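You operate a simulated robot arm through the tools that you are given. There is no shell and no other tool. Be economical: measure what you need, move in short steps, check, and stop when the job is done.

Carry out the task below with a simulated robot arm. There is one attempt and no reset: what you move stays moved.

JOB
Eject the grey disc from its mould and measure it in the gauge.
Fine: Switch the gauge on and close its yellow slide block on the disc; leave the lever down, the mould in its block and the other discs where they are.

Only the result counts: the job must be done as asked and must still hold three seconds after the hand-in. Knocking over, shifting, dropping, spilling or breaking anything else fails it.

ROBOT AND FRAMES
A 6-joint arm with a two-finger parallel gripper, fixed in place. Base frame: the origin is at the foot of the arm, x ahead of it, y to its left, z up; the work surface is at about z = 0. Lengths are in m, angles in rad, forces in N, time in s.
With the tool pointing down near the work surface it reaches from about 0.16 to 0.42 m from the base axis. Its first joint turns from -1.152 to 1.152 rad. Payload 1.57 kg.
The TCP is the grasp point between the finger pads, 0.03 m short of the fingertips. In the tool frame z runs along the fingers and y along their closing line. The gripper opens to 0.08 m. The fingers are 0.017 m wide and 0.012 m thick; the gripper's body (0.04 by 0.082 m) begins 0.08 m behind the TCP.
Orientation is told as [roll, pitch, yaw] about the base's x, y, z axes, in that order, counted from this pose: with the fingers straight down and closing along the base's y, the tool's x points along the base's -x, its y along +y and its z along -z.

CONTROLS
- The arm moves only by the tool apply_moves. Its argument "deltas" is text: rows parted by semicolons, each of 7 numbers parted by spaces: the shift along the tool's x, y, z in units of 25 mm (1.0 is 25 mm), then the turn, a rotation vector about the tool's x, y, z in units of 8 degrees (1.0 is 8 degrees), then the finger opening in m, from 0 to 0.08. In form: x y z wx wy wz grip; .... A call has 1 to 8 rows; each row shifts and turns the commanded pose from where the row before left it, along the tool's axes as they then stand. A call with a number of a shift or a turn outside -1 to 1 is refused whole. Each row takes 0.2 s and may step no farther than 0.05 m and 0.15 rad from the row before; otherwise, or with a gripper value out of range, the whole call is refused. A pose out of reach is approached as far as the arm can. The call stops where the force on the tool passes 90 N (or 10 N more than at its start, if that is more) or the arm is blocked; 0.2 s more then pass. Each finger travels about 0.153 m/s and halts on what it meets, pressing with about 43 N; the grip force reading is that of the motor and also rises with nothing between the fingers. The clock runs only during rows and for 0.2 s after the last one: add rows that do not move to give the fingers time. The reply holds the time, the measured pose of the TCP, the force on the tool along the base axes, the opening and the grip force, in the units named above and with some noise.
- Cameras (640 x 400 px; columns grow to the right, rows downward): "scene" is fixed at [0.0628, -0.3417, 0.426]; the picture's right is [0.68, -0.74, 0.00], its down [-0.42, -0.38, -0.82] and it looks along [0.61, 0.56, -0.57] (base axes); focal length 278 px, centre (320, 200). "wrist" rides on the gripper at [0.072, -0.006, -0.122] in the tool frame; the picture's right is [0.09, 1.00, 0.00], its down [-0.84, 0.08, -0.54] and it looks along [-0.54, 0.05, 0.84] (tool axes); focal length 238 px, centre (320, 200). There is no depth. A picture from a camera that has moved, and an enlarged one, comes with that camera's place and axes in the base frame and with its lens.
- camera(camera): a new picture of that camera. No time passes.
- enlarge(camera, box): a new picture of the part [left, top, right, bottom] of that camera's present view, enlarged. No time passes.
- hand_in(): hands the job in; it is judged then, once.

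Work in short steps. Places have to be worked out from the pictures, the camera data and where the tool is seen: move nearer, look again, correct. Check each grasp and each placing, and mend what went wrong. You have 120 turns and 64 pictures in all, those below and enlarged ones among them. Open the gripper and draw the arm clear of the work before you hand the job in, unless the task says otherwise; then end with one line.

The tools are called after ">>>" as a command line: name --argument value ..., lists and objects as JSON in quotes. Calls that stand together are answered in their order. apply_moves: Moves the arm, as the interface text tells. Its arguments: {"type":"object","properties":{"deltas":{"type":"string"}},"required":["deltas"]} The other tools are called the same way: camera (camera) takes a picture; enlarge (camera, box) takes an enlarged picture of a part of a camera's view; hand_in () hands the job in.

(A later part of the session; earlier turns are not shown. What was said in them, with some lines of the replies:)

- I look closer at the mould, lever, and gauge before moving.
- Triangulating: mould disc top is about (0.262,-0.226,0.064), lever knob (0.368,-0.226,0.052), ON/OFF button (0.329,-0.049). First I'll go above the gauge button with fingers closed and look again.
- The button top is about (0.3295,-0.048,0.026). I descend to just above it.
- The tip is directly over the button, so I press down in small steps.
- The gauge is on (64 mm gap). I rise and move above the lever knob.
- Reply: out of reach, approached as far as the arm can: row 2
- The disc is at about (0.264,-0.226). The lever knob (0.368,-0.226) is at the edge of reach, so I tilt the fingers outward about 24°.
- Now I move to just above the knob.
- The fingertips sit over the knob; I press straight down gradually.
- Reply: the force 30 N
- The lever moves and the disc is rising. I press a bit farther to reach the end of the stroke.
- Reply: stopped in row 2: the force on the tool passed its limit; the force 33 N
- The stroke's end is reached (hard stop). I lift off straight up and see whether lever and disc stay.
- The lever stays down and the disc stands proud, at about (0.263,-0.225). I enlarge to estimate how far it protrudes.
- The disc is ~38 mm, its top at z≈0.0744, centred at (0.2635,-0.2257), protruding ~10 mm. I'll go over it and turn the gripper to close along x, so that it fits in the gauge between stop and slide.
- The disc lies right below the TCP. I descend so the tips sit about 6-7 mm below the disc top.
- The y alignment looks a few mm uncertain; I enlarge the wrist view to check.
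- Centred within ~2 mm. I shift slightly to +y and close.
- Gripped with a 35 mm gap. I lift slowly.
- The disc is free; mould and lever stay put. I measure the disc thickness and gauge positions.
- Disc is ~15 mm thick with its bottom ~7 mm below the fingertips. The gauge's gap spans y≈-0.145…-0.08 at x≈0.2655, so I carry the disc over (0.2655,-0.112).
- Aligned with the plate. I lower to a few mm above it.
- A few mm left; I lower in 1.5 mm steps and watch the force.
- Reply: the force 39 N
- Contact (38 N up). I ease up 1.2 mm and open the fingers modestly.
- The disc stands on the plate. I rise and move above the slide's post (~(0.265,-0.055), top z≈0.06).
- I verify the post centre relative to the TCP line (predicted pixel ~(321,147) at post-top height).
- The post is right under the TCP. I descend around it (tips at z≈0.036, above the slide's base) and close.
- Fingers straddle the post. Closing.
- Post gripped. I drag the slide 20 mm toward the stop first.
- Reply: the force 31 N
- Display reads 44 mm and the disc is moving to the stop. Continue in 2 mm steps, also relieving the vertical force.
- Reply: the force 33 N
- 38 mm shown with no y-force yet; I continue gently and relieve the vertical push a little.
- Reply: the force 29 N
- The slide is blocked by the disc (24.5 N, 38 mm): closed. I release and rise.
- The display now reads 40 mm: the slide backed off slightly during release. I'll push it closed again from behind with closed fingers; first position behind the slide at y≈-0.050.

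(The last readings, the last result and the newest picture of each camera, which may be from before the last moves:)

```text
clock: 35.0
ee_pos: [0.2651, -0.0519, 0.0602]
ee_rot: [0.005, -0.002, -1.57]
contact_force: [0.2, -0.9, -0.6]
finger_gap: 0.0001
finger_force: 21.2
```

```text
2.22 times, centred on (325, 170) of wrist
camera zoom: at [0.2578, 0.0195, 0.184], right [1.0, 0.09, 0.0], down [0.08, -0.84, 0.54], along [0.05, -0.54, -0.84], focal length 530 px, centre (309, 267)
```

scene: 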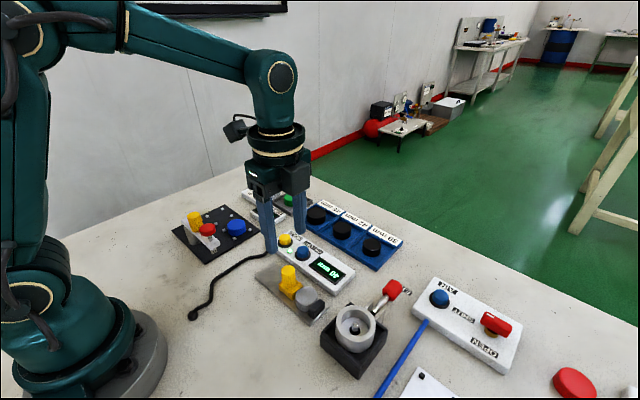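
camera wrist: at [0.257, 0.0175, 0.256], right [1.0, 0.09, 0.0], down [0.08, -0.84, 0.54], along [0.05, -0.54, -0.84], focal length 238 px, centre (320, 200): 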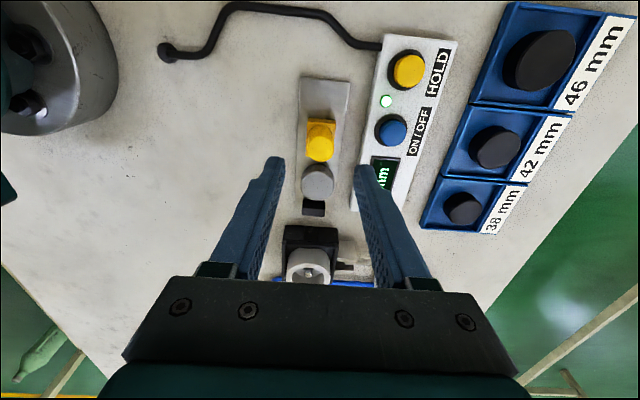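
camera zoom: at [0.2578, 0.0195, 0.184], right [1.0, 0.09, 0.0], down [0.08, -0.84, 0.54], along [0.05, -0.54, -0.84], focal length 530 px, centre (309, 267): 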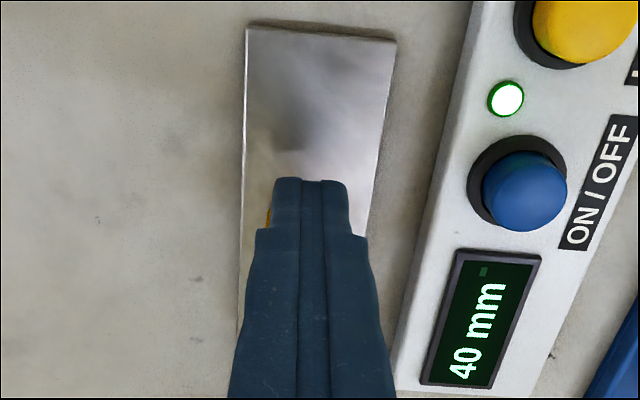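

Clear behind the slide. I lower 12 mm and advance toward it.

>>> apply_moves --deltas "0 0 0.48 0 0 0 0;-0.3 0 0 0 0 0 0;-0.1 0 0 0 0 0 0;-0.1 0 0 0 0 0 0;0 0 0 0 0 0 0"

>>> enlarge --camera "scene" --box '[250, 230, 350, 330]'

```text
clock: 36.2
ee_pos: [0.2625, -0.0626, 0.0499]
ee_rot: [0.003, 0.005, -1.574]
contact_force: [0.5, 45.0, 12.2]
finger_gap: 0.0
finger_force: 21.4
```

```text
4.00 times, centred on (300, 280) of scene
camera zoom: at [0.0628, -0.3417, 0.426], right [0.68, -0.74, 0.0], down [-0.42, -0.38, -0.82], along [0.61, 0.56, -0.57], focal length 1113 px, centre (400, -120)
```

zoom: 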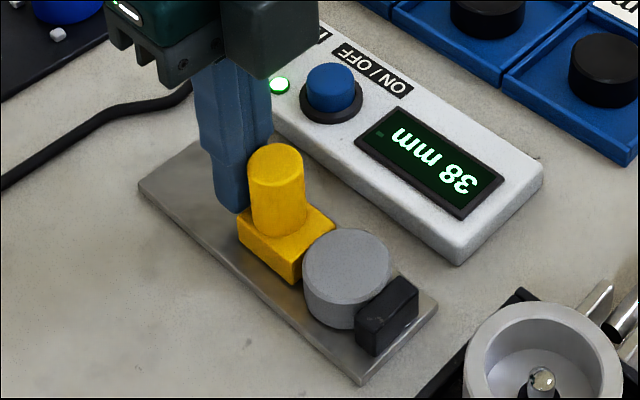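

38 mm at 45 N. I back straight off in +y and see whether it holds.

>>> apply_moves --deltas "0.1 0 0 0 0 0 0;0.2 0 0 0 0 0 0;0.3 0 0 0 0 0 0;0 0 0 0 0 0 0;0 0 0 0 0 0 0"

>>> enlarge --camera "scene" --box '[250, 230, 350, 330]'

```text
clock: 37.4
ee_pos: [0.2638, -0.0502, 0.0474]
ee_rot: [0.004, -0.002, -1.57]
contact_force: [0.5, 0.5, -0.8]
finger_gap: 0.0
finger_force: 20.9
```

```text
4.00 times, centred on (300, 280) of scene
camera zoom: at [0.0628, -0.3417, 0.426], right [0.68, -0.74, 0.0], down [-0.42, -0.38, -0.82], along [0.61, 0.56, -0.57], focal length 1113 px, centre (400, -120)
```

zoom: 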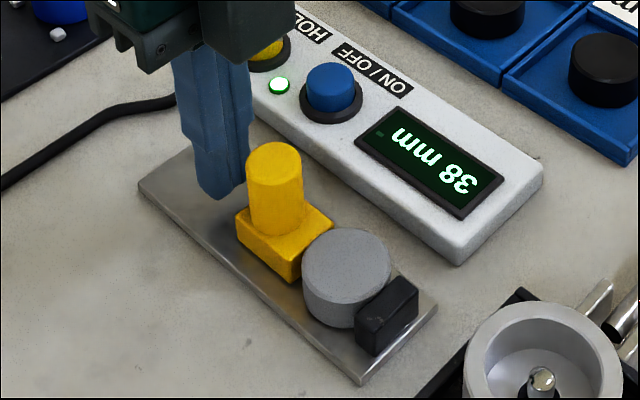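

It holds at 38 mm. I rise straight up, draw back and open the gripper.

>>> apply_moves --deltas "0.1 0 -0.5 0 0 0 0;0 0 -1 0 0 0 0;0 0 -1 0 0 0 0;0 0 -1 0 0 0 0;0 0 -1 0 0 0 0.02;0 -0.8 -0.5 0 0 0 0.05;0 -0.8 0 0 0 0 0.06;0 0 0 0 0 0 0.06"

>>> camera --camera "scene"

>>> enlarge --camera "scene" --box '[260, 240, 420, 380]'

```text
clock: 39.2
ee_pos: [0.221, -0.0487, 0.1752]
ee_rot: [0.003, -0.002, -1.571]
contact_force: [0.9, -0.7, 0.7]
finger_gap: 0.0599
finger_force: 0.1
```

```text
16 pictures are left
```

scene: 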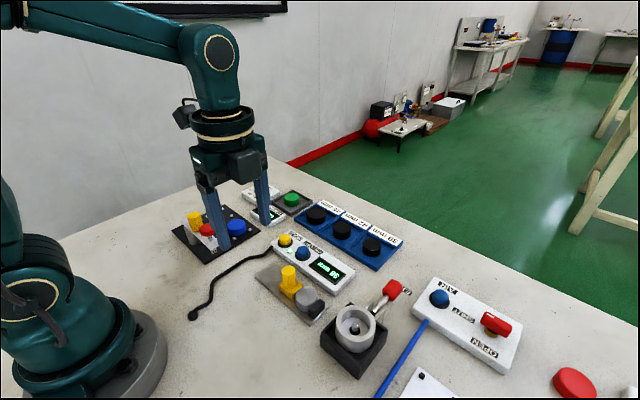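

```text
2.86 times, centred on (340, 310) of scene
camera zoom: at [0.0628, -0.3417, 0.426], right [0.68, -0.74, 0.0], down [-0.42, -0.38, -0.82], along [0.61, 0.56, -0.57], focal length 795 px, centre (263, -114)
```

zoom: 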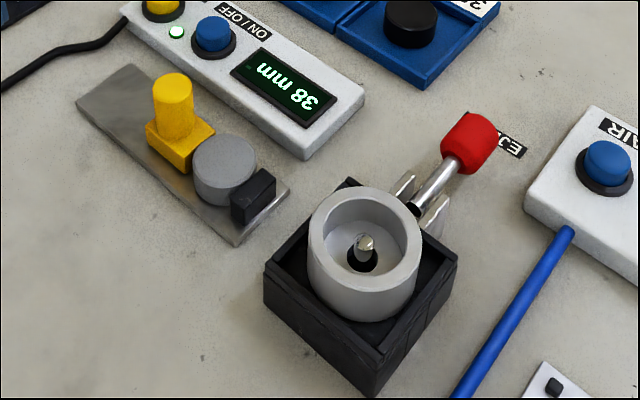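

The gauge is on and reads 38 mm with the slide closed on the disc. The lever is down, the mould is in its block and the arm is clear, so I hand in.

>>> hand_in

```text
The job is handed in.
```

The grey disc is ejected and sits in the gauge with the yellow slide closed on it. The gauge is on and reads 38 mm. The lever is down, the mould is in its block and the other discs were not touched.
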